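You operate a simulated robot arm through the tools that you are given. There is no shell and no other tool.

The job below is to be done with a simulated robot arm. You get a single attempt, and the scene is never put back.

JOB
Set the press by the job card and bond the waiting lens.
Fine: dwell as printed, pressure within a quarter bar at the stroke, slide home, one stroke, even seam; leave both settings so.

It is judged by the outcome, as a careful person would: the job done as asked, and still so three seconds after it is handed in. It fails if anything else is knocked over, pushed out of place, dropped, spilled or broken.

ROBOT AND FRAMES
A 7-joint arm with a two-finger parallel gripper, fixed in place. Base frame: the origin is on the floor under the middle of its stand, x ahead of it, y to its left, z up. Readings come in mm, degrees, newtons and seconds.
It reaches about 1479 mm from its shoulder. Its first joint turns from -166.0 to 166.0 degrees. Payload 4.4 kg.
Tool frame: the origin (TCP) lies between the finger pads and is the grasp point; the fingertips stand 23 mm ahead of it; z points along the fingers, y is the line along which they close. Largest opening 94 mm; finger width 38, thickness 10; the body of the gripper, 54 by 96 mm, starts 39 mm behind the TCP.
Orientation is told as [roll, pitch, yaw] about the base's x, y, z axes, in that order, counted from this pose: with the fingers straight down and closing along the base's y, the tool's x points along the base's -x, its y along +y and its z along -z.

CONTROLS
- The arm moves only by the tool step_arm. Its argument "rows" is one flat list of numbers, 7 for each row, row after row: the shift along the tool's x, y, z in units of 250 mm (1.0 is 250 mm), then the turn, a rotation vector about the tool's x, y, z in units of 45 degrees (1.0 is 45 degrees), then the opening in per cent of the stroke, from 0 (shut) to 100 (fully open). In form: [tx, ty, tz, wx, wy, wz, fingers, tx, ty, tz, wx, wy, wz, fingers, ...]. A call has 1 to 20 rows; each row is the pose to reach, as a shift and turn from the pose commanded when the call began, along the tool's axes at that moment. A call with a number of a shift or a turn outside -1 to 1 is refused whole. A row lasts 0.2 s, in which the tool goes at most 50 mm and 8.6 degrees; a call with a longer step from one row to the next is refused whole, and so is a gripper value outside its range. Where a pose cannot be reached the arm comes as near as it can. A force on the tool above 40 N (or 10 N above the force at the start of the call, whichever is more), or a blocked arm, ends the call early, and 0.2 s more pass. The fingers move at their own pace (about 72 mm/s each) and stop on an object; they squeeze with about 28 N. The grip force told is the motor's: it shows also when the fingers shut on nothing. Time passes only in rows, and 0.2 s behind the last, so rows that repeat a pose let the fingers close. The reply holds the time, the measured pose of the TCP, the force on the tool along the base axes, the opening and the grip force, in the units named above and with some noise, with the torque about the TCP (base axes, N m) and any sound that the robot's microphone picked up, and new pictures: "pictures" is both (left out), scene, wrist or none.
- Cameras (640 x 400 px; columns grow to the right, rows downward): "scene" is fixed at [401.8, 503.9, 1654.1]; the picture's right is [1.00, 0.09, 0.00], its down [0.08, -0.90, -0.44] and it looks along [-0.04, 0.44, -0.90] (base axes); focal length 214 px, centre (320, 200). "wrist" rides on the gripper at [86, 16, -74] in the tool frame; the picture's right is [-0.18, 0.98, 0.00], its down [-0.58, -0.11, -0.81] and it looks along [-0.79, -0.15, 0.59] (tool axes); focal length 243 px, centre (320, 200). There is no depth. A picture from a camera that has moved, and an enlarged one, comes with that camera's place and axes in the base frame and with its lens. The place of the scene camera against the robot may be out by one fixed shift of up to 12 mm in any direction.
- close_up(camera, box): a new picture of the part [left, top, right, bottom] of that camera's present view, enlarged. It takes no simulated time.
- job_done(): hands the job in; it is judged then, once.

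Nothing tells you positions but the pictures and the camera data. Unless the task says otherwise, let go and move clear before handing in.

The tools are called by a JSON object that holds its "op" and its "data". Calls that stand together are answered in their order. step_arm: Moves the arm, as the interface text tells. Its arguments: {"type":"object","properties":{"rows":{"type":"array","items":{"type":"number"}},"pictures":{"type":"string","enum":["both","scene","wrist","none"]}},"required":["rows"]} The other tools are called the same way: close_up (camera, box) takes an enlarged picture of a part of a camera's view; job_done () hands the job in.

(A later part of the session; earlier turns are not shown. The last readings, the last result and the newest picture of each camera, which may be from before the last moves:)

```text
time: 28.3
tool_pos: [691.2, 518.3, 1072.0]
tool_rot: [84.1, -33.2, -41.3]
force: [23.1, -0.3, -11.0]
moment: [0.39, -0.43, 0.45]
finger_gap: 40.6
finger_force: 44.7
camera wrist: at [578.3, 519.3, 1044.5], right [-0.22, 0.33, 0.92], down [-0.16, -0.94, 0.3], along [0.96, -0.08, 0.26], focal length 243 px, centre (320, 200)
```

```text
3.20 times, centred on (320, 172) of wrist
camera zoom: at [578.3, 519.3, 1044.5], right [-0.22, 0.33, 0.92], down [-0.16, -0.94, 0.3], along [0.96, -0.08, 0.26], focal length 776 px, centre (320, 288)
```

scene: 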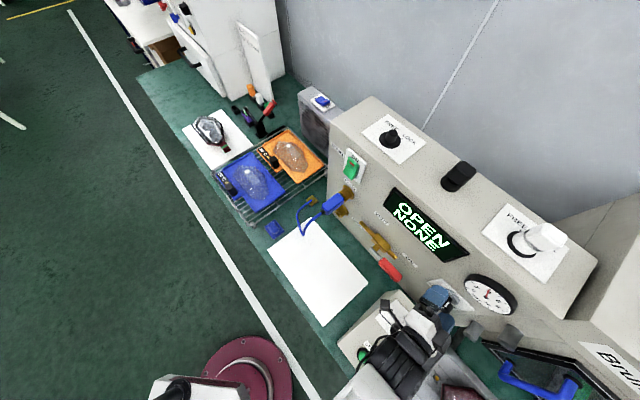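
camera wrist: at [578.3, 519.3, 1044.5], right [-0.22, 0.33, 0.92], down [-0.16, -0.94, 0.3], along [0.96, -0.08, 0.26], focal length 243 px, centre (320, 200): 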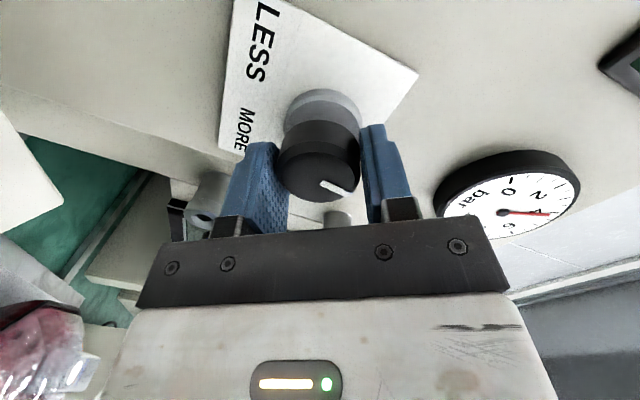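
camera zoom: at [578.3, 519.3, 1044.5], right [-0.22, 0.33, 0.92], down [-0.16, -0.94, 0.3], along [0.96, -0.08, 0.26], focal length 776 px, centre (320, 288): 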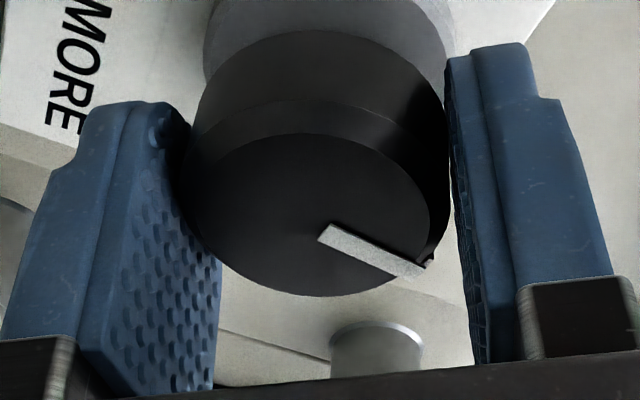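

The knob turns and the pressure rises (about 4.3 bar). Continuing in steps.

{"op": "step_arm", "data": {"rows": [0, 0, 0, 0, 0, 0.07, 0, 0, 0, 0, 0, 0, 0.14, 0, 0, 0, 0, 0, 0, 0.2, 0], "pictures": "wrist"}}

{"op": "close_up", "data": {"camera": "scene", "box": [465, 272, 521, 307]}}

{"op": "close_up", "data": {"camera": "wrist", "box": [430, 130, 630, 255]}}

```text
time: 29.0
tool_pos: [690.3, 518.3, 1072.2]
tool_rot: [84.5, -26.0, -42.0]
force: [21.2, 9.8, -3.7]
moment: [0.4, -0.44, 0.08]
finger_gap: 41.0
finger_force: 44.6
stopped in row 3: the force on the tool passed its limit at 43 N (the readings are from after the stop); the commanded pose is now the measured one
camera wrist: at [576.2, 522.5, 1054.7], right [-0.13, 0.25, 0.96], down [-0.15, -0.96, 0.23], along [0.98, -0.11, 0.16], focal length 243 px, centre (320, 200)
```

wrist: 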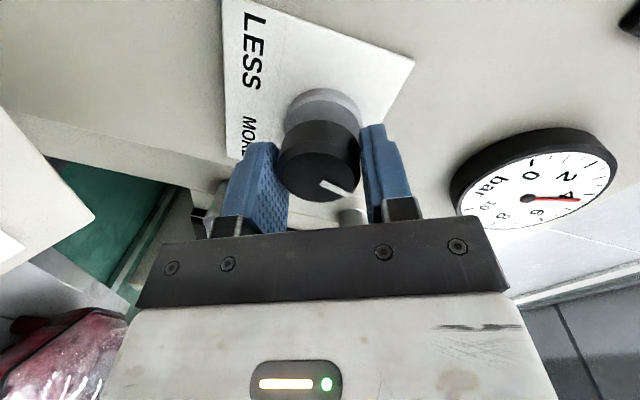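

```text
11.43 times, centred on (493, 290) of scene
camera zoom: at [401.8, 503.9, 1654.1], right [1.0, 0.09, 0.0], down [0.08, -0.9, -0.44], along [-0.04, 0.44, -0.9], focal length 2451 px, centre (-1657, -823)
```

zoom: 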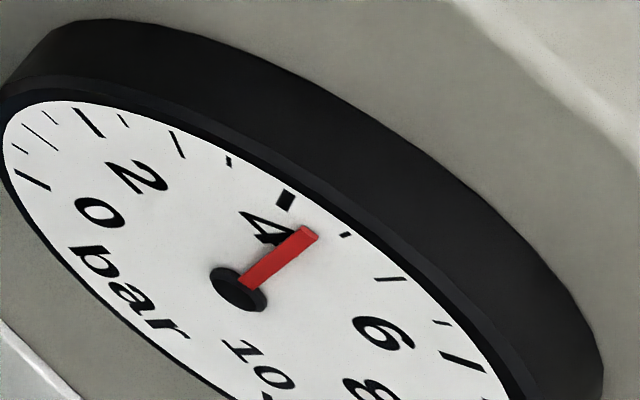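

```text
3.20 times, centred on (530, 192) of wrist
camera zoom: at [576.2, 522.5, 1054.7], right [-0.13, 0.25, 0.96], down [-0.15, -0.96, 0.23], along [0.98, -0.11, 0.16], focal length 776 px, centre (-352, 224)
```

zoom: 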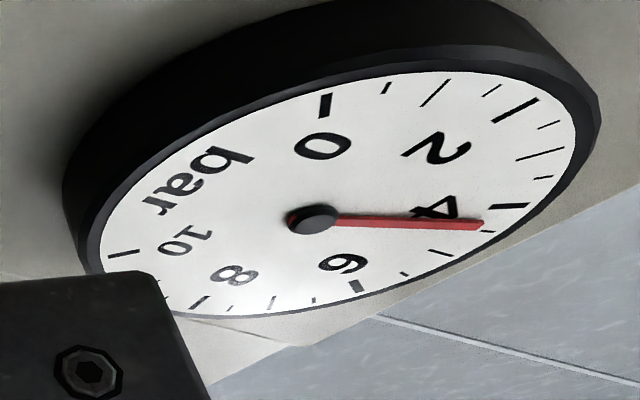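

Reads about 4.5 bar now (about 33° per bar). Continuing another ~9°.

{"op": "step_arm", "data": {"rows": [0, 0, 0, 0, 0, 0.07, 0, 0, 0, 0, 0, 0, 0.14, 0, 0, 0, 0, 0, 0, 0.2, 0], "pictures": "none"}}

{"op": "close_up", "data": {"camera": "scene", "box": [465, 272, 521, 307]}}

{"op": "close_up", "data": {"camera": "wrist", "box": [220, 110, 420, 235]}}

```text
time: 29.8
tool_pos: [690.8, 517.6, 1071.3]
tool_rot: [84.8, -17.2, -43.0]
force: [22.8, 3.6, -9.3]
moment: [0.31, -0.35, 0.66]
finger_gap: 41.0
finger_force: 44.9
```

```text
11.43 times, centred on (493, 290) of scene
camera zoom: at [401.8, 503.9, 1654.1], right [1.0, 0.09, 0.0], down [0.08, -0.9, -0.44], along [-0.04, 0.44, -0.9], focal length 2451 px, centre (-1657, -823)
```

zoom: 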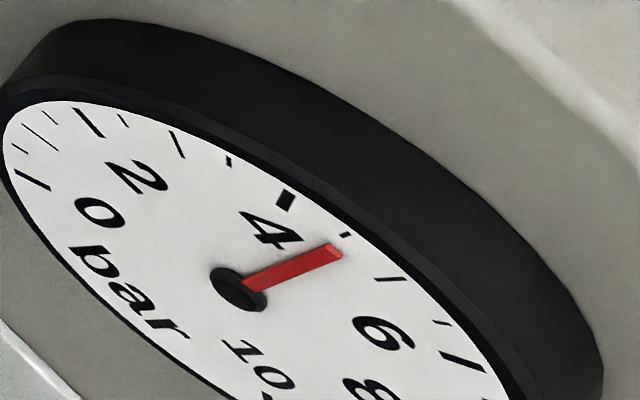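

```text
3.20 times, centred on (320, 172) of wrist
camera zoom: at [575.0, 524.9, 1067.9], right [-0.02, 0.14, 0.99], down [-0.14, -0.98, 0.14], along [0.99, -0.14, 0.04], focal length 776 px, centre (320, 288)
```

zoom: 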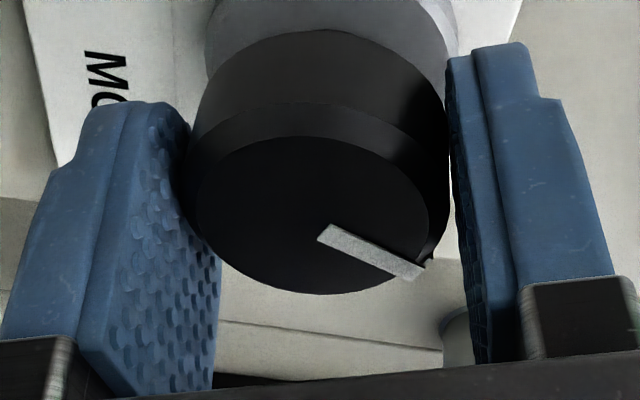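

About 4.78 bar; roughly 7° more.

{"op": "step_arm", "data": {"rows": [0, 0, 0, 0, 0, 0.055, 0, 0, 0, 0, 0, 0, 0.11, 0, 0, 0, 0, 0, 0, 0.16, 0], "pictures": "none"}}

{"op": "close_up", "data": {"camera": "scene", "box": [465, 272, 521, 307]}}

{"op": "close_up", "data": {"camera": "wrist", "box": [480, 80, 640, 240]}}

```text
time: 30.6
tool_pos: [690.9, 518.2, 1071.3]
tool_rot: [84.9, -9.9, -43.8]
force: [22.5, -6.2, -11.6]
moment: [0.32, -0.36, 0.08]
finger_gap: 41.0
finger_force: 44.9
```

```text
11.43 times, centred on (493, 290) of scene
camera zoom: at [401.8, 503.9, 1654.1], right [1.0, 0.09, 0.0], down [0.08, -0.9, -0.44], along [-0.04, 0.44, -0.9], focal length 2451 px, centre (-1657, -823)
```

zoom: 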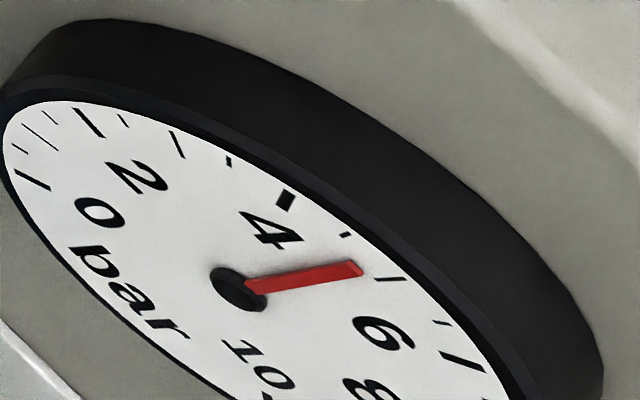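

```text
2.50 times, centred on (560, 160) of wrist
camera zoom: at [575.1, 526.0, 1078.8], right [0.07, 0.05, 1.0], down [-0.14, -0.99, 0.06], along [0.99, -0.15, -0.06], focal length 606 px, centre (-280, 300)
```

zoom: 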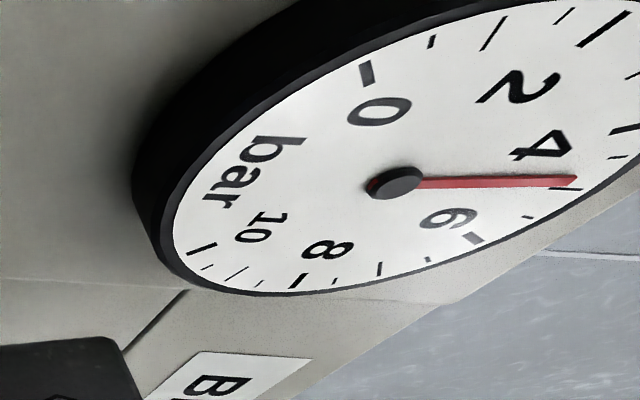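

Reads about 5.0 bar. Releasing and backing straight off.

{"op": "step_arm", "data": {"rows": [0, 0, 0, 0, 0, 0, 50, 0, 0, 0, 0, 0, 0, 80, 0, 0, 0, 0, 0, 0, 100, 0, 0, 0, 0, 0, 0, 100, 0, 0, -0.08, 0, 0, 0, 100, 0, 0, -0.18, 0, 0, 0, 100, 0, 0, -0.3, 0, 0, 0, 100, 0, 0, -0.42, 0, 0, 0, 100], "pictures": "both"}}

{"op": "close_up", "data": {"camera": "scene", "box": [465, 272, 521, 307]}}

{"op": "close_up", "data": {"camera": "scene", "box": [340, 280, 468, 360]}}

```text
time: 32.4
tool_pos: [617.2, 444.7, 1080.4]
tool_rot: [85.0, -10.0, -43.7]
force: [0.6, 0.4, 0.2]
moment: [0.05, 0.01, 0.01]
finger_gap: 93.9
finger_force: 0.1
camera wrist: at [501.8, 453.2, 1087.9], right [0.07, 0.06, 1.0], down [-0.14, -0.99, 0.06], along [0.99, -0.15, -0.06], focal length 243 px, centre (320, 200)
```

scene: 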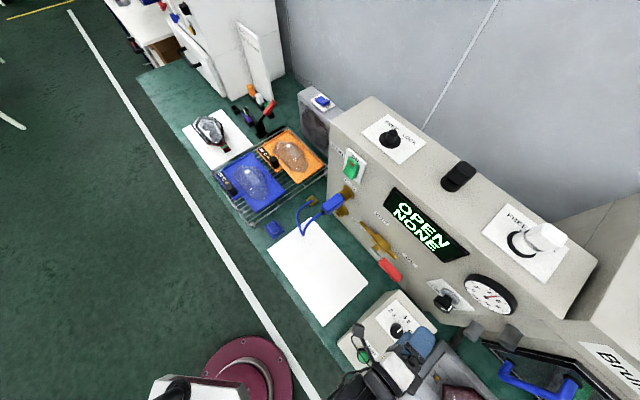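
wrist: 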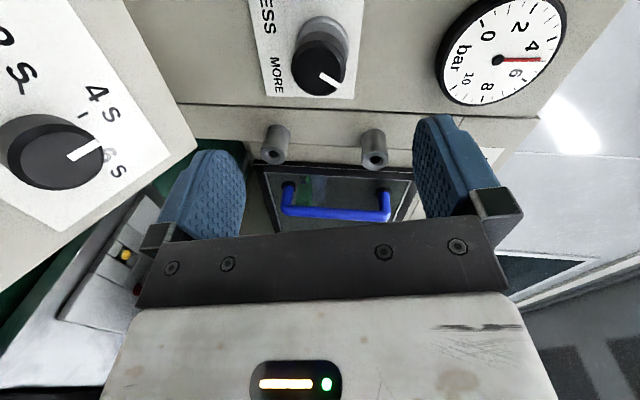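

```text
11.43 times, centred on (493, 290) of scene
camera zoom: at [401.8, 503.9, 1654.1], right [1.0, 0.09, 0.0], down [0.08, -0.9, -0.44], along [-0.04, 0.44, -0.9], focal length 2451 px, centre (-1657, -823)
```

zoom: 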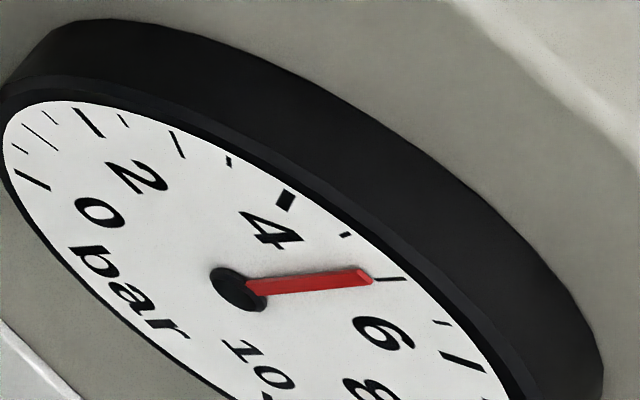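

```text
5.00 times, centred on (404, 320) of scene
camera zoom: at [401.8, 503.9, 1654.1], right [1.0, 0.09, 0.0], down [0.08, -0.9, -0.44], along [-0.04, 0.44, -0.9], focal length 1072 px, centre (-100, -400)
```

zoom: 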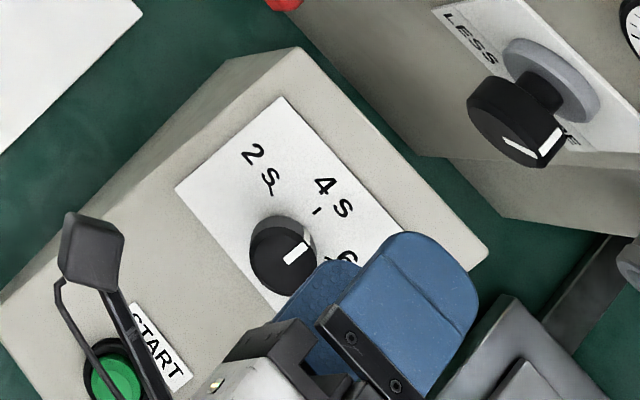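

{"op": "step_arm", "data": {"rows": [0, 0, 0, 0, 0, 0, 100, 0, 0, 0, 0, 0, 0, 100, 0, 0, 0, 0, 0, 0, 100, 0, 0, 0, 0, 0, 0, 100, 0, 0, 0, 0, 0, 0, 100], "pictures": "none"}}

{"op": "close_up", "data": {"camera": "wrist", "box": [430, 0, 574, 110]}}

{"op": "close_up", "data": {"camera": "scene", "box": [465, 272, 521, 307]}}

{"op": "close_up", "data": {"camera": "wrist", "box": [0, 40, 192, 200]}}

```text
time: 33.6
tool_pos: [617.2, 446.2, 1080.6]
tool_rot: [85.0, -10.1, -43.7]
force: [0.0, -0.1, 0.4]
moment: [-0.02, -0.02, 0.01]
finger_gap: 94.2
finger_force: 0.0
```

```text
3.64 times, centred on (502, 55) of wrist
camera zoom: at [501.9, 453.5, 1088.1], right [0.07, 0.06, 1.0], down [-0.14, -0.99, 0.06], along [0.99, -0.15, -0.06], focal length 882 px, centre (-342, 727)
```

zoom: 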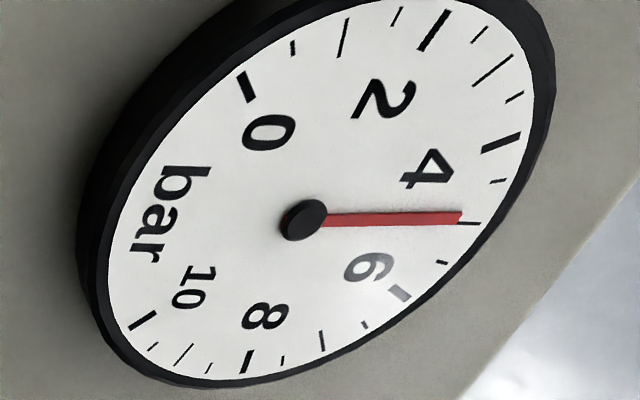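

```text
11.43 times, centred on (493, 290) of scene
camera zoom: at [401.8, 503.9, 1654.1], right [1.0, 0.09, 0.0], down [0.08, -0.9, -0.44], along [-0.04, 0.44, -0.9], focal length 2451 px, centre (-1657, -823)
```

zoom: 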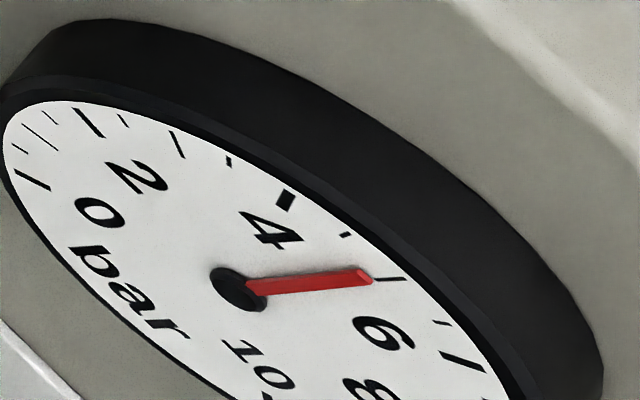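

```text
2.50 times, centred on (96, 120) of wrist
camera zoom: at [501.9, 453.5, 1088.1], right [0.07, 0.06, 1.0], down [-0.14, -0.99, 0.06], along [0.99, -0.15, -0.06], focal length 606 px, centre (880, 400)
```

zoom: 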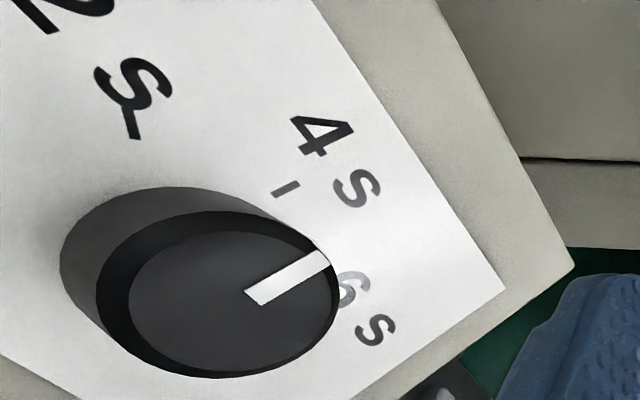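

The gauge is close to 5 bar, but my oblique readings disagree slightly (4.9–5.1), so I want a frontal look. I'll back up, un-spin, and bring the camera squarely in front of the gauge.

{"op": "step_arm", "data": {"rows": [-0.018, 0.11, -0.09, 0, 0, 0, 100, -0.037, 0.22, -0.18, 0, 0, 0, 100, -0.055, 0.331, -0.27, 0, 0, 0, 100, -0.074, 0.441, -0.359, 0, 0, 0, 100, -0.074, 0.441, -0.359, 0, 0, -0.15, 100, -0.074, 0.441, -0.359, 0, 0, -0.3, 100, -0.074, 0.441, -0.359, 0, 0, -0.45, 100, -0.074, 0.441, -0.359, 0, 0, -0.6, 100, -0.074, 0.441, -0.359, 0, 0, -0.75, 100, -0.074, 0.441, -0.359, 0, 0, -0.89, 100], "pictures": "none"}}

```text
time: 35.8
tool_pos: [560.7, 387.2, 1199.4]
tool_rot: [82.3, -49.9, -38.5]
force: [0.2, 0.9, -0.6]
moment: [-0.01, 0.0, 0.0]
finger_gap: 93.8
finger_force: 0.0
```

{"op": "step_arm", "data": {"rows": [0, 0, 0, 0, 0, -0.15, 100, 0, 0, 0, 0, 0, -0.3, 100, 0, 0, 0, 0, 0, -0.45, 100, 0, 0, 0, 0, 0, -0.6, 100, 0, 0, 0, 0, 0, -0.75, 100, 0, 0, 0, 0, 0, -0.89, 100], "pictures": "none"}}

```text
time: 37.2
tool_pos: [560.6, 386.6, 1201.1]
tool_rot: [-2.8, -84.9, 48.2]
force: [0.0, 0.5, -0.7]
moment: [-0.02, -0.02, 0.02]
finger_gap: 94.0
finger_force: 0.0
```

{"op": "step_arm", "data": {"rows": [0, 0, 0, 0, 0.11, 0, 100, 0, 0, 0, 0, 0.22, 0, 100, 0, 0, 0, 0, 0.33, 0, 100, 0, 0, 0, 0, 0.44, 0, 100, 0, 0, 0, 0, 0.55, 0, 100, 0, 0, 0, 0, 0.66, 0, 100, 0, 0, 0, 0, 0.77, 0, 100, 0, 0, 0, 0, 0.88, 0, 100], "pictures": "wrist"}}

```text
time: 39.0
tool_pos: [560.9, 387.8, 1200.3]
tool_rot: [-0.2, -45.3, 45.7]
force: [0.1, -0.4, 0.5]
moment: [0.04, 0.0, -0.04]
finger_gap: 94.1
finger_force: 0.0
camera wrist: at [468.6, 316.2, 1191.4], right [-0.61, 0.78, 0.13], down [-0.04, -0.19, 0.98], along [0.79, 0.59, 0.15], focal length 243 px, centre (320, 200)
```

wrist: 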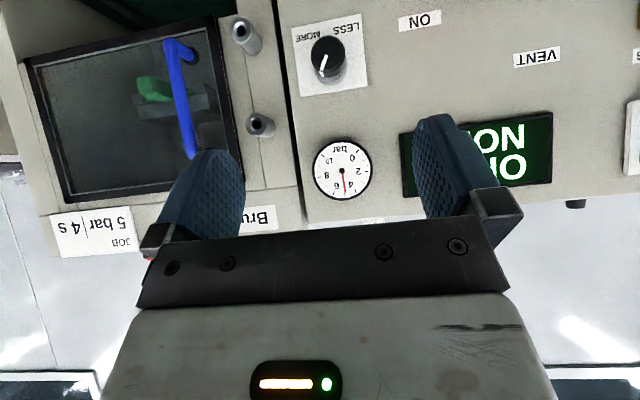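

Excellent frontal view of the gauge. Zooming in to read it.

{"op": "close_up", "data": {"camera": "wrist", "box": [302, 142, 382, 192]}}

{"op": "close_up", "data": {"camera": "wrist", "box": [310, 130, 374, 205]}}

{"op": "close_up", "data": {"camera": "wrist", "box": [30, 20, 250, 160]}}

```text
8.00 times, centred on (342, 167) of wrist
camera zoom: at [468.6, 316.2, 1191.4], right [-0.61, 0.78, 0.13], down [-0.04, -0.19, 0.98], along [0.79, 0.59, 0.15], focal length 1941 px, centre (144, 464)
```

zoom: 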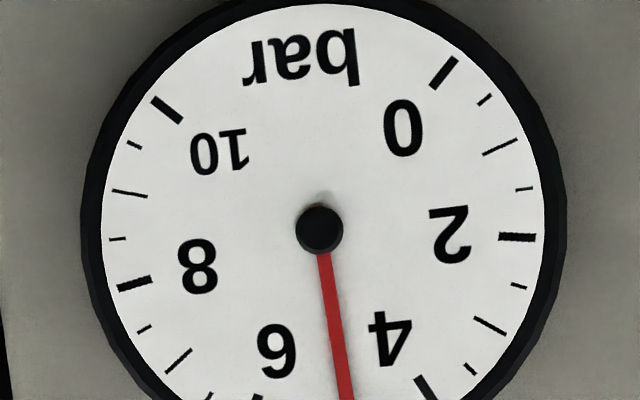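

```text
5.33 times, centred on (342, 168) of wrist
camera zoom: at [468.6, 316.2, 1191.4], right [-0.61, 0.78, 0.13], down [-0.04, -0.19, 0.98], along [0.79, 0.59, 0.15], focal length 1294 px, centre (203, 373)
```

zoom: 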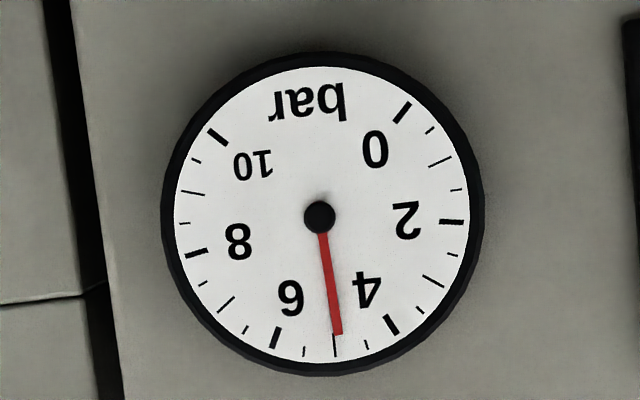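

```text
2.86 times, centred on (140, 90) of wrist
camera zoom: at [468.6, 316.2, 1191.4], right [-0.61, 0.78, 0.13], down [-0.04, -0.19, 0.98], along [0.79, 0.59, 0.15], focal length 693 px, centre (834, 514)
```

zoom: 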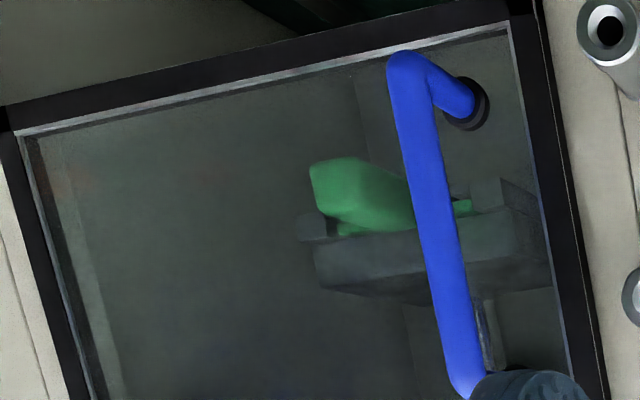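

The frontal reading is about 4.9 bar, inside a quarter bar of 5. Before stroking I also want to understand the two FREE/LOCK controls on top of the press, so I'll raise the camera to look at them.

{"op": "step_arm", "data": {"rows": [-0.114, 0, -0.113, 0, 0, 0, 100, -0.227, 0, -0.225, 0, 0, 0, 100, -0.341, 0, -0.338, 0, 0, 0, 100, -0.455, 0, -0.45, 0, 0, 0, 100, -0.568, 0, -0.563, 0, 0, 0, 100, -0.682, 0, -0.675, 0, 0, 0, 100], "pictures": "wrist"}}

```text
time: 40.4
tool_pos: [559.1, 386.7, 1439.6]
tool_rot: [-0.2, -45.5, 45.6]
force: [-1.0, 0.3, 0.2]
moment: [0.03, 0.0, -0.02]
finger_gap: 94.3
finger_force: 0.1
camera wrist: at [467.8, 316.8, 1430.5], right [-0.61, 0.78, 0.13], down [-0.04, -0.19, 0.98], along [0.79, 0.59, 0.15], focal length 243 px, centre (320, 200)
```

wrist: 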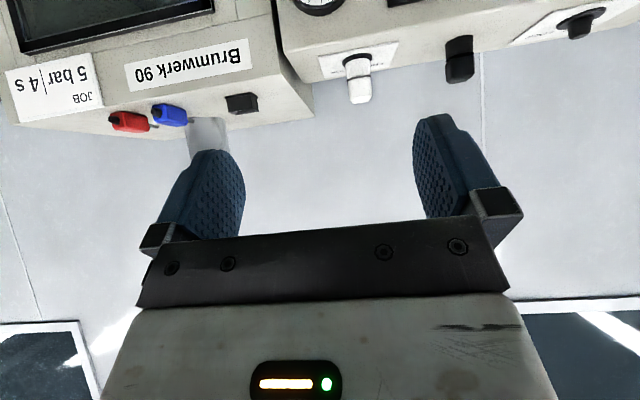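

{"op": "close_up", "data": {"camera": "wrist", "box": [310, 30, 422, 110]}}

{"op": "close_up", "data": {"camera": "wrist", "box": [430, 0, 622, 100]}}

{"op": "close_up", "data": {"camera": "wrist", "box": [90, 80, 282, 180]}}

```text
5.00 times, centred on (366, 70) of wrist
camera zoom: at [467.8, 316.8, 1430.5], right [-0.61, 0.78, 0.13], down [-0.04, -0.19, 0.98], along [0.79, 0.59, 0.15], focal length 1213 px, centre (90, 850)
```

zoom: 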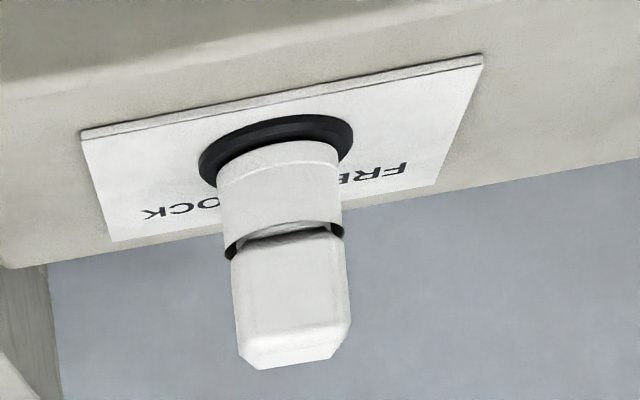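

```text
3.33 times, centred on (526, 50) of wrist
camera zoom: at [467.8, 316.8, 1430.5], right [-0.61, 0.78, 0.13], down [-0.04, -0.19, 0.98], along [0.79, 0.59, 0.15], focal length 809 px, centre (-367, 700)
```

zoom: 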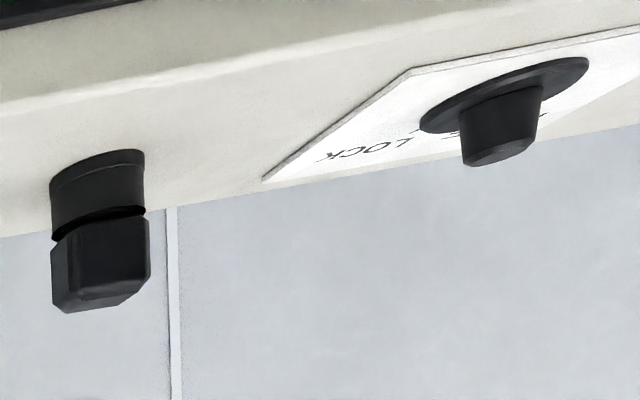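

```text
3.33 times, centred on (186, 130) of wrist
camera zoom: at [467.8, 316.8, 1430.5], right [-0.61, 0.78, 0.13], down [-0.04, -0.19, 0.98], along [0.79, 0.59, 0.15], focal length 809 px, centre (767, 433)
```

zoom: 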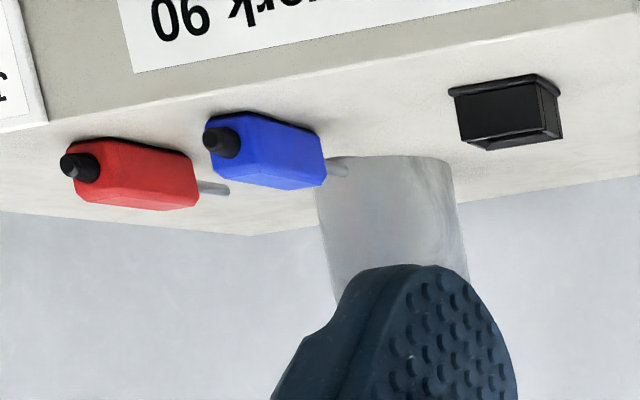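

Those top controls are sockets with keys parked on the press, not part of the job. Now I'll go look at the slide's front and yellow handle from a tool-down pose.

{"op": "step_arm", "data": {"rows": [0.109, -0.089, -0.031, 0, 0.1, 0, 100, 0.218, -0.178, -0.062, 0, 0.2, 0, 100, 0.328, -0.267, -0.094, 0, 0.3, 0, 100, 0.437, -0.356, -0.125, 0, 0.4, 0, 100, 0.546, -0.445, -0.156, 0, 0.5, 0, 100], "pictures": "none"}}

```text
time: 41.6
tool_pos: [551.1, 219.2, 1368.7]
tool_rot: [-0.2, -23.0, 45.5]
force: [0.5, -0.3, 0.6]
moment: [-0.02, 0.02, 0.01]
finger_gap: 94.1
finger_force: 0.1
```

{"op": "step_arm", "data": {"rows": [0.121, -0.074, 0.078, 0, 0.085, 0, 100, 0.242, -0.148, 0.157, 0, 0.17, 0, 100, 0.363, -0.222, 0.235, 0, 0.255, 0, 100, 0.484, -0.295, 0.313, 0, 0.34, 0, 100, 0.605, -0.369, 0.392, 0, 0.425, 0, 100, 0.726, -0.443, 0.47, 0, 0.51, 0, 100], "pictures": "wrist"}}

{"op": "close_up", "data": {"camera": "wrist", "box": [220, 60, 420, 210]}}

```text
time: 43.0
tool_pos: [545.7, 54.7, 1191.3]
tool_rot: [-0.2, -0.1, 45.5]
force: [-0.3, 0.3, 0.6]
moment: [0.01, -0.02, 0.0]
finger_gap: 93.9
finger_force: 0.1
camera wrist: at [473.2, 4.2, 1265.4], right [-0.57, 0.82, 0.0], down [0.48, 0.34, 0.81], along [0.66, 0.46, -0.59], focal length 243 px, centre (320, 200)
```

wrist: 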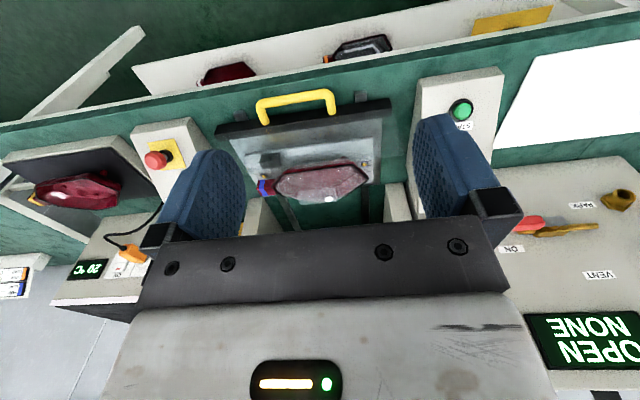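

```text
2.67 times, centred on (320, 135) of wrist
camera zoom: at [473.2, 4.2, 1265.4], right [-0.57, 0.82, 0.0], down [0.48, 0.34, 0.81], along [0.66, 0.46, -0.59], focal length 647 px, centre (320, 373)
```

zoom: 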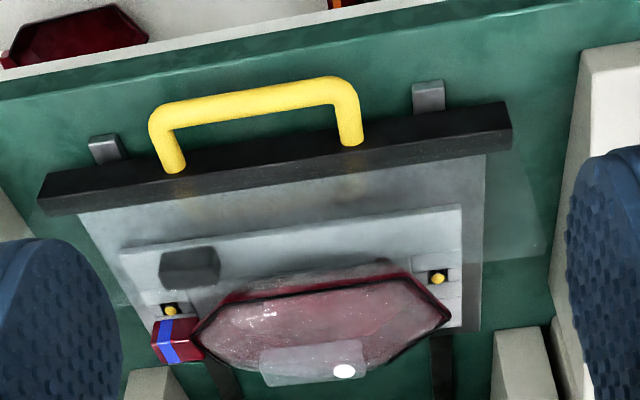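

{"op": "close_up", "data": {"camera": "wrist", "box": [210, 80, 402, 150]}}

{"op": "close_up", "data": {"camera": "wrist", "box": [250, 130, 400, 215]}}

```text
3.33 times, centred on (306, 115) of wrist
camera zoom: at [473.2, 4.2, 1265.4], right [-0.57, 0.82, 0.0], down [0.48, 0.34, 0.81], along [0.66, 0.46, -0.59], focal length 809 px, centre (367, 483)
```

zoom: 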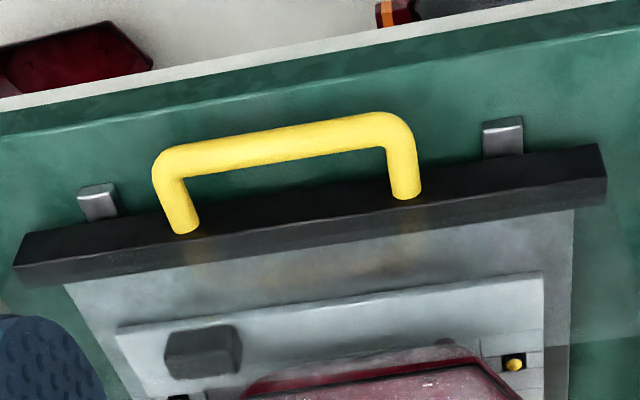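

```text
4.27 times, centred on (325, 172) of wrist
camera zoom: at [473.2, 4.2, 1265.4], right [-0.57, 0.82, 0.0], down [0.48, 0.34, 0.81], along [0.66, 0.46, -0.59], focal length 1035 px, centre (299, 317)
```

zoom: 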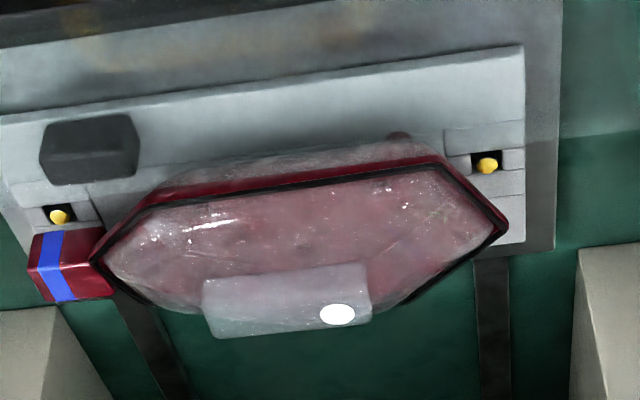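

The handle bar is centred near (719,114,828), the slide axis runs along azimuth ~45°, and home is about 245 mm further in. I'll close the fingers and come down in front of the bar.

{"op": "step_arm", "data": {"rows": [-0.059, -0.047, 0.138, 0, -0.038, 0, 60, -0.117, -0.094, 0.275, 0, -0.076, 0, 30, -0.176, -0.141, 0.413, 0, -0.114, 0, 0, -0.235, -0.187, 0.551, 0, -0.153, 0, 0, -0.294, -0.234, 0.689, 0, -0.191, 0, 0, -0.352, -0.281, 0.826, 0, -0.229, 0, 0, -0.411, -0.328, 0.964, 0, -0.267, 0, 0], "pictures": "both"}}

{"op": "close_up", "data": {"camera": "wrist", "box": [200, 0, 440, 150]}}

```text
time: 44.6
tool_pos: [676.5, 71.5, 951.9]
tool_rot: [-0.2, -12.1, 45.4]
force: [-0.1, 0.1, 0.1]
moment: [-0.01, -0.01, 0.0]
finger_gap: 0.0
finger_force: 28.4
camera wrist: at [594.0, 12.0, 1006.0], right [-0.57, 0.82, 0.03], down [0.36, 0.21, 0.91], along [0.74, 0.54, -0.41], focal length 243 px, centre (320, 200)
```

scene: 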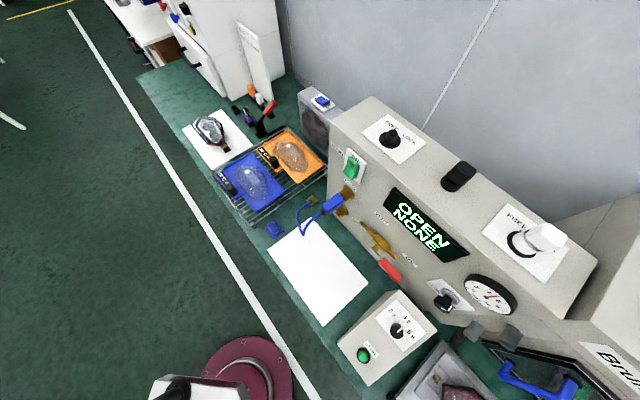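
wrist: 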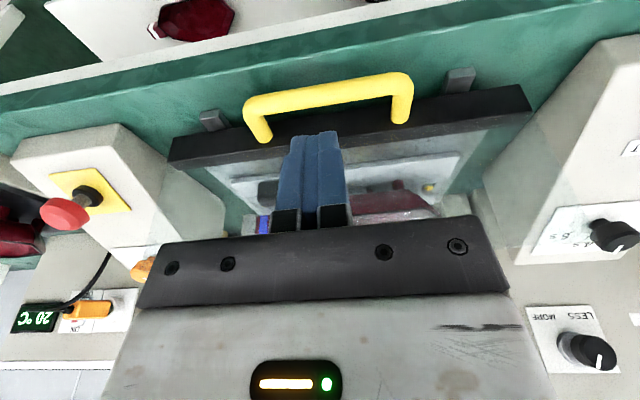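

```text
2.67 times, centred on (320, 75) of wrist
camera zoom: at [594.0, 12.0, 1006.0], right [-0.57, 0.82, 0.03], down [0.36, 0.21, 0.91], along [0.74, 0.54, -0.41], focal length 647 px, centre (320, 533)
```

zoom: 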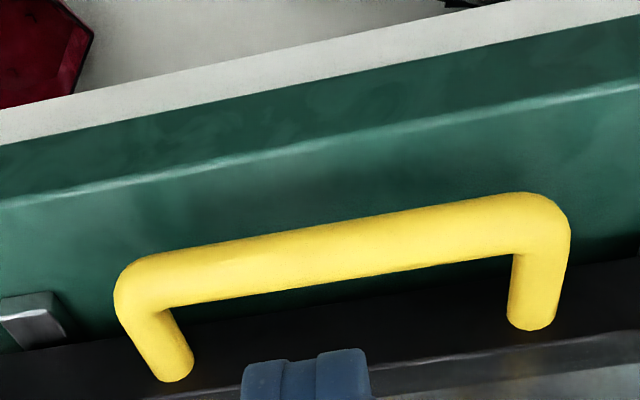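

Bar refined to n≈588, z≈826, only about 15 mm above the bench. I'll reduce tilt to 5° and descend in front of it, then take the final centimetres slowly.

{"op": "step_arm", "data": {"rows": [0.017, 0, 0.08, 0, 0.04, 0, 0, 0.035, 0, 0.16, 0, 0.08, 0, 0, 0.052, 0, 0.241, 0, 0.12, 0, 0, 0.069, 0, 0.321, 0, 0.155, 0, 0], "pictures": "wrist"}}

{"op": "close_up", "data": {"camera": "wrist", "box": [200, 50, 440, 200]}}

```text
time: 45.6
tool_pos: [676.6, 72.7, 868.9]
tool_rot: [-0.2, -5.1, 45.5]
force: [-0.6, 0.9, 0.5]
moment: [0.0, 0.03, 0.0]
finger_gap: 0.0
finger_force: 28.6
camera wrist: at [599.4, 16.8, 936.4], right [-0.57, 0.82, 0.01], down [0.43, 0.29, 0.85], along [0.7, 0.49, -0.52], focal length 243 px, centre (320, 200)
```

wrist: 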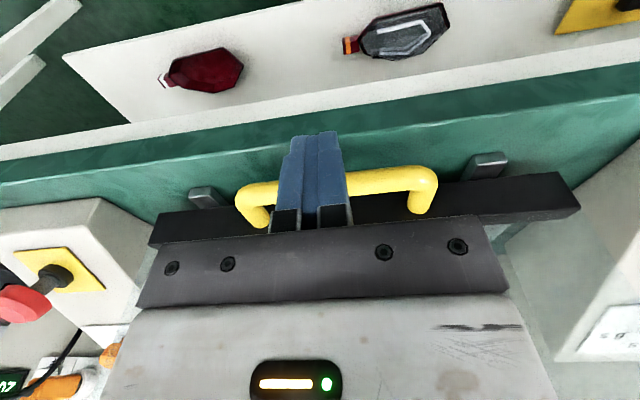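

```text
2.67 times, centred on (320, 125) of wrist
camera zoom: at [599.4, 16.8, 936.4], right [-0.57, 0.82, 0.01], down [0.43, 0.29, 0.85], along [0.7, 0.49, -0.52], focal length 647 px, centre (320, 400)
```

zoom: 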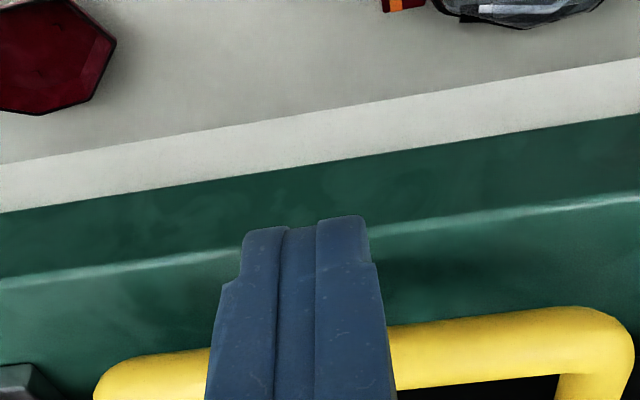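

Bench top works out at z≈802. Lowering to TCP z 837 (fingertips about 10 mm above the bench) and then easing forward to touch the bar.

{"op": "step_arm", "data": {"rows": [0.004, 0, 0.045, 0, 0, 0, 0, 0.008, 0, 0.09, 0, 0, 0, 0, 0.011, 0, 0.1275, 0, 0, 0, 0], "pictures": "wrist"}}

```text
time: 46.4
tool_pos: [677.5, 71.6, 837.6]
tool_rot: [-0.2, -5.0, 45.5]
force: [0.2, -0.2, -0.4]
moment: [0.0, 0.01, -0.01]
finger_gap: 0.1
finger_force: 27.7
camera wrist: at [600.5, 17.0, 903.6], right [-0.57, 0.82, 0.01], down [0.43, 0.29, 0.85], along [0.7, 0.49, -0.52], focal length 243 px, centre (320, 200)
```

wrist: 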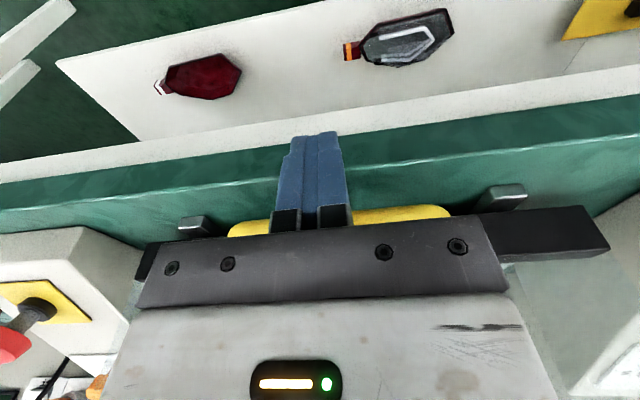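

{"op": "step_arm", "data": {"rows": [-0.032, 0, 0.0028, 0, 0, 0, 0, -0.064, 0, 0.0057, 0, 0, 0, 0, -0.096, 0, 0.0085, 0, 0, 0, 0, -0.116, 0, 0.0103, 0, 0, 0, 0, -0.124, 0, 0.011, 0, 0, 0, 0], "pictures": "wrist"}}

```text
time: 47.6
tool_pos: [698.3, 93.0, 837.0]
tool_rot: [-0.2, -5.0, 45.5]
force: [-1.6, -1.7, 0.6]
moment: [-0.03, 0.04, 0.02]
finger_gap: 0.0
finger_force: 28.0
camera wrist: at [621.5, 38.4, 903.6], right [-0.57, 0.82, 0.01], down [0.43, 0.29, 0.85], along [0.7, 0.49, -0.52], focal length 243 px, centre (320, 200)
```

wrist: 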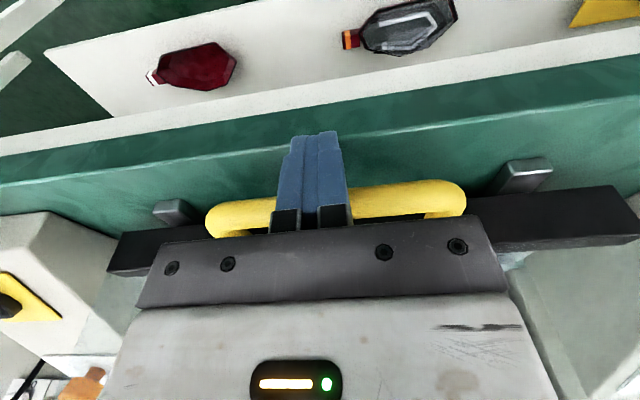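

Nearly touching. Now pushing the slide gently along its axis, about 95 mm at up to 30 mm/s with soft start and stop.

{"op": "step_arm", "data": {"rows": [-0.008, 0, 0.0007, 0, 0, 0, 0, -0.02, 0, 0.0018, 0, 0, 0, 0, -0.0359, 0, 0.0032, 0, 0, 0, 0, -0.0558, 0, 0.005, 0, 0, 0, 0, -0.0797, 0, 0.0071, 0, 0, 0, 0, -0.1036, 0, 0.0093, 0, 0, 0, 0, -0.1275, 0, 0.0114, 0, 0, 0, 0, -0.1514, 0, 0.0135, 0, 0, 0, 0, -0.1753, 0, 0.0157, 0, 0, 0, 0, -0.1992, 0, 0.0178, 0, 0, 0, 0, -0.2231, 0, 0.0199, 0, 0, 0, 0, -0.247, 0, 0.0221, 0, 0, 0, 0, -0.2709, 0, 0.0242, 0, 0, 0, 0, -0.2948, 0, 0.0263, 0, 0, 0, 0, -0.3187, 0, 0.0285, 0, 0, 0, 0, -0.3386, 0, 0.0303, 0, 0, 0, 0, -0.3546, 0, 0.0317, 0, 0, 0, 0, -0.3665, 0, 0.0328, 0, 0, 0, 0, -0.3745, 0, 0.0335, 0, 0, 0, 0, -0.3785, 0, 0.0338, 0, 0, 0, 0], "pictures": "both"}}

```text
time: 51.8
tool_pos: [765.0, 161.5, 835.8]
tool_rot: [-0.3, -5.1, 45.5]
force: [-1.9, -1.6, -1.6]
moment: [-0.01, 0.04, 0.01]
finger_gap: 0.0
finger_force: 27.9
camera wrist: at [687.7, 105.9, 904.1], right [-0.57, 0.82, 0.01], down [0.43, 0.29, 0.85], along [0.7, 0.49, -0.52], focal length 243 px, centre (320, 200)
```

scene: 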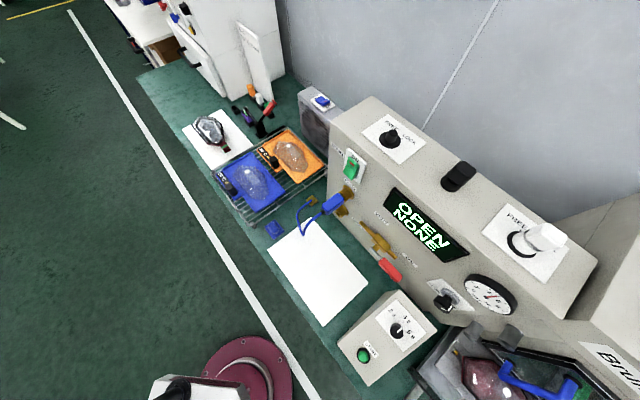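
wrist: 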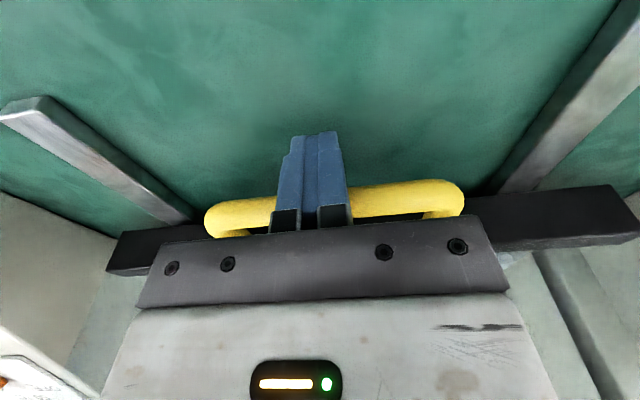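

The slide follows smoothly. Checking the lens and clearances before continuing.

{"op": "close_up", "data": {"camera": "scene", "box": [400, 310, 544, 400]}}

{"op": "close_up", "data": {"camera": "scene", "box": [440, 330, 536, 390]}}

```text
4.44 times, centred on (472, 355) of scene
camera zoom: at [401.8, 503.9, 1654.1], right [1.0, 0.09, 0.0], down [0.08, -0.9, -0.44], along [-0.04, 0.44, -0.9], focal length 953 px, centre (-356, -489)
```

zoom: 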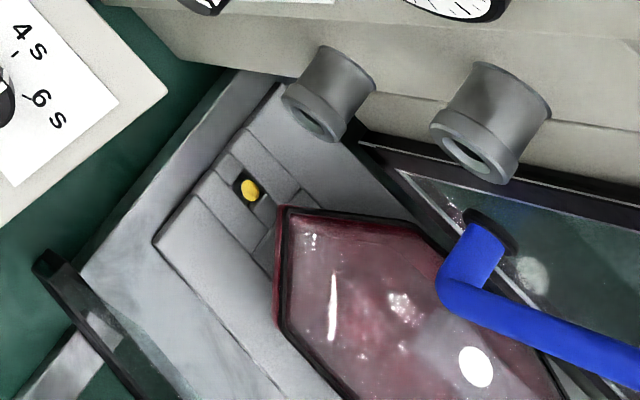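

```text
6.67 times, centred on (488, 360) of scene
camera zoom: at [401.8, 503.9, 1654.1], right [1.0, 0.09, 0.0], down [0.08, -0.9, -0.44], along [-0.04, 0.44, -0.9], focal length 1430 px, centre (-800, -867)
```

zoom: 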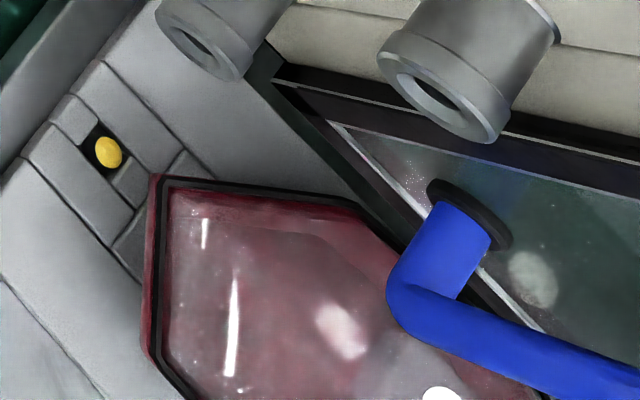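

Lens undisturbed. Pushing another 100 mm.

{"op": "step_arm", "data": {"rows": [-0.008, 0, 0.0005, 0, 0, 0, 0, -0.02, 0, 0.0014, 0, 0, 0, 0, -0.0359, 0, 0.0026, 0, 0, 0, 0, -0.0558, 0, 0.0042, 0, 0, 0, 0, -0.0797, 0, 0.0062, 0, 0, 0, 0, -0.1036, 0, 0.0082, 0, 0, 0, 0, -0.1275, 0, 0.0102, 0, 0, 0, 0, -0.1514, 0, 0.0122, 0, 0, 0, 0, -0.1753, 0, 0.0142, 0, 0, 0, 0, -0.1992, 0, 0.0162, 0, 0, 0, 0, -0.2231, 0, 0.0182, 0, 0, 0, 0, -0.247, 0, 0.0202, 0, 0, 0, 0, -0.2709, 0, 0.0222, 0, 0, 0, 0, -0.2948, 0, 0.0242, 0, 0, 0, 0, -0.3187, 0, 0.0262, 0, 0, 0, 0, -0.3426, 0, 0.0282, 0, 0, 0, 0, -0.3665, 0, 0.0302, 0, 0, 0, 0, -0.3865, 0, 0.0318, 0, 0, 0, 0, -0.3984, 0, 0.0328, 0, 0, 0, 0, -0.4024, 0, 0.0331, 0, 0, 0, 0], "pictures": "both"}}

{"op": "close_up", "data": {"camera": "scene", "box": [400, 290, 640, 400]}}

```text
time: 56.0
tool_pos: [836.6, 234.3, 836.6]
tool_rot: [-0.3, -5.0, 45.5]
force: [-1.8, -0.3, -0.5]
moment: [-0.05, -0.04, 0.03]
finger_gap: 0.1
finger_force: 27.5
camera wrist: at [759.9, 178.4, 904.3], right [-0.57, 0.82, 0.01], down [0.43, 0.29, 0.85], along [0.7, 0.49, -0.52], focal length 243 px, centre (320, 200)
```

scene: 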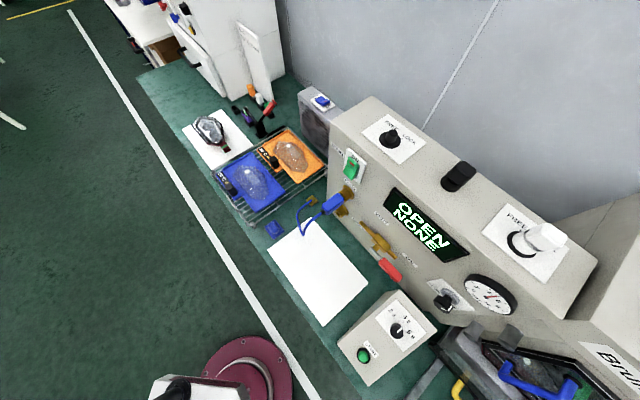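
wrist: 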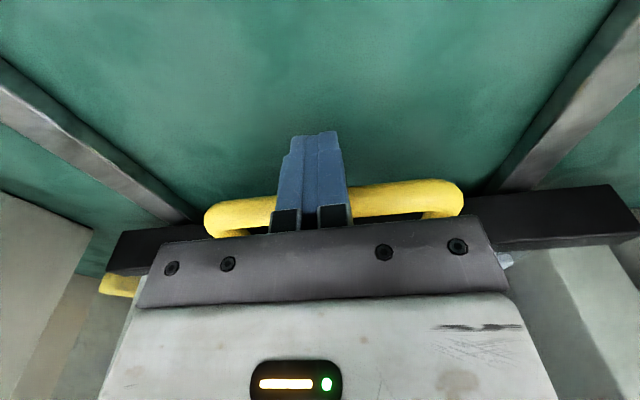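

```text
2.67 times, centred on (520, 345) of scene
camera zoom: at [401.8, 503.9, 1654.1], right [1.0, 0.09, 0.0], down [0.08, -0.9, -0.44], along [-0.04, 0.44, -0.9], focal length 572 px, centre (-213, -187)
```

zoom: 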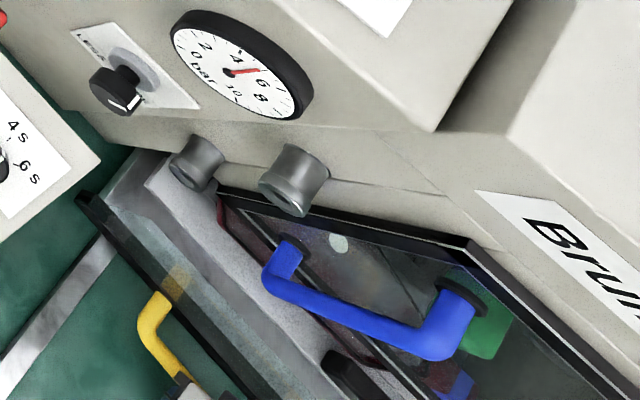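

Continuing slowly toward the home stop, watching the display and force.

{"op": "step_arm", "data": {"rows": [-0.008, 0, 0.0006, 0, 0, 0, 0, -0.02, 0, 0.0016, 0, 0, 0, 0, -0.032, 0, 0.0026, 0, 0, 0, 0, -0.0478, 0, 0.0039, 0, 0, 0, 0, -0.0637, 0, 0.0052, 0, 0, 0, 0, -0.0797, 0, 0.0065, 0, 0, 0, 0, -0.0956, 0, 0.0078, 0, 0, 0, 0, -0.1116, 0, 0.0091, 0, 0, 0, 0, -0.1275, 0, 0.0104, 0, 0, 0, 0, -0.1394, 0, 0.0114, 0, 0, 0, 0, -0.1514, 0, 0.0124, 0, 0, 0, 0, -0.1594, 0, 0.013, 0, 0, 0, 0], "pictures": "both"}}

{"op": "close_up", "data": {"camera": "scene", "box": [400, 290, 640, 400]}}

```text
time: 58.6
tool_pos: [863.9, 262.1, 836.8]
tool_rot: [-0.2, -5.0, 45.5]
force: [-0.7, -1.6, 1.7]
moment: [0.04, -0.02, 0.05]
finger_gap: 0.1
finger_force: 27.2
camera wrist: at [787.3, 207.0, 903.6], right [-0.57, 0.82, 0.01], down [0.43, 0.29, 0.85], along [0.7, 0.49, -0.52], focal length 243 px, centre (320, 200)
```

scene: 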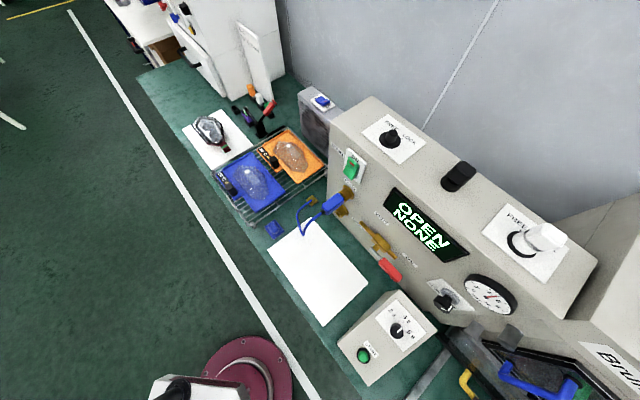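
wrist: 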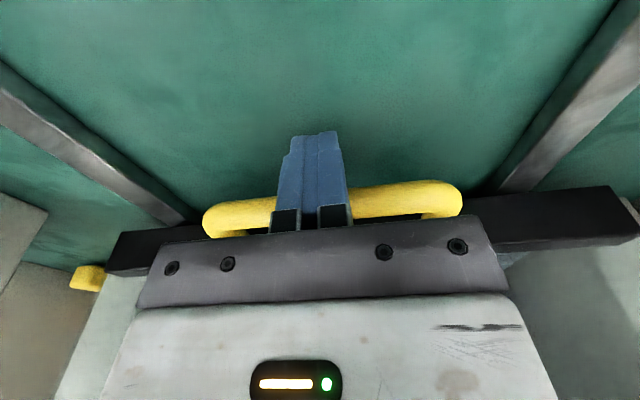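

```text
2.67 times, centred on (520, 345) of scene
camera zoom: at [401.8, 503.9, 1654.1], right [1.0, 0.09, 0.0], down [0.08, -0.9, -0.44], along [-0.04, 0.44, -0.9], focal length 572 px, centre (-213, -187)
```

zoom: 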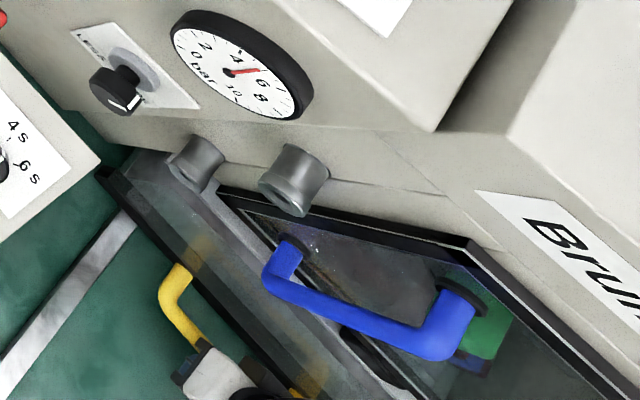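

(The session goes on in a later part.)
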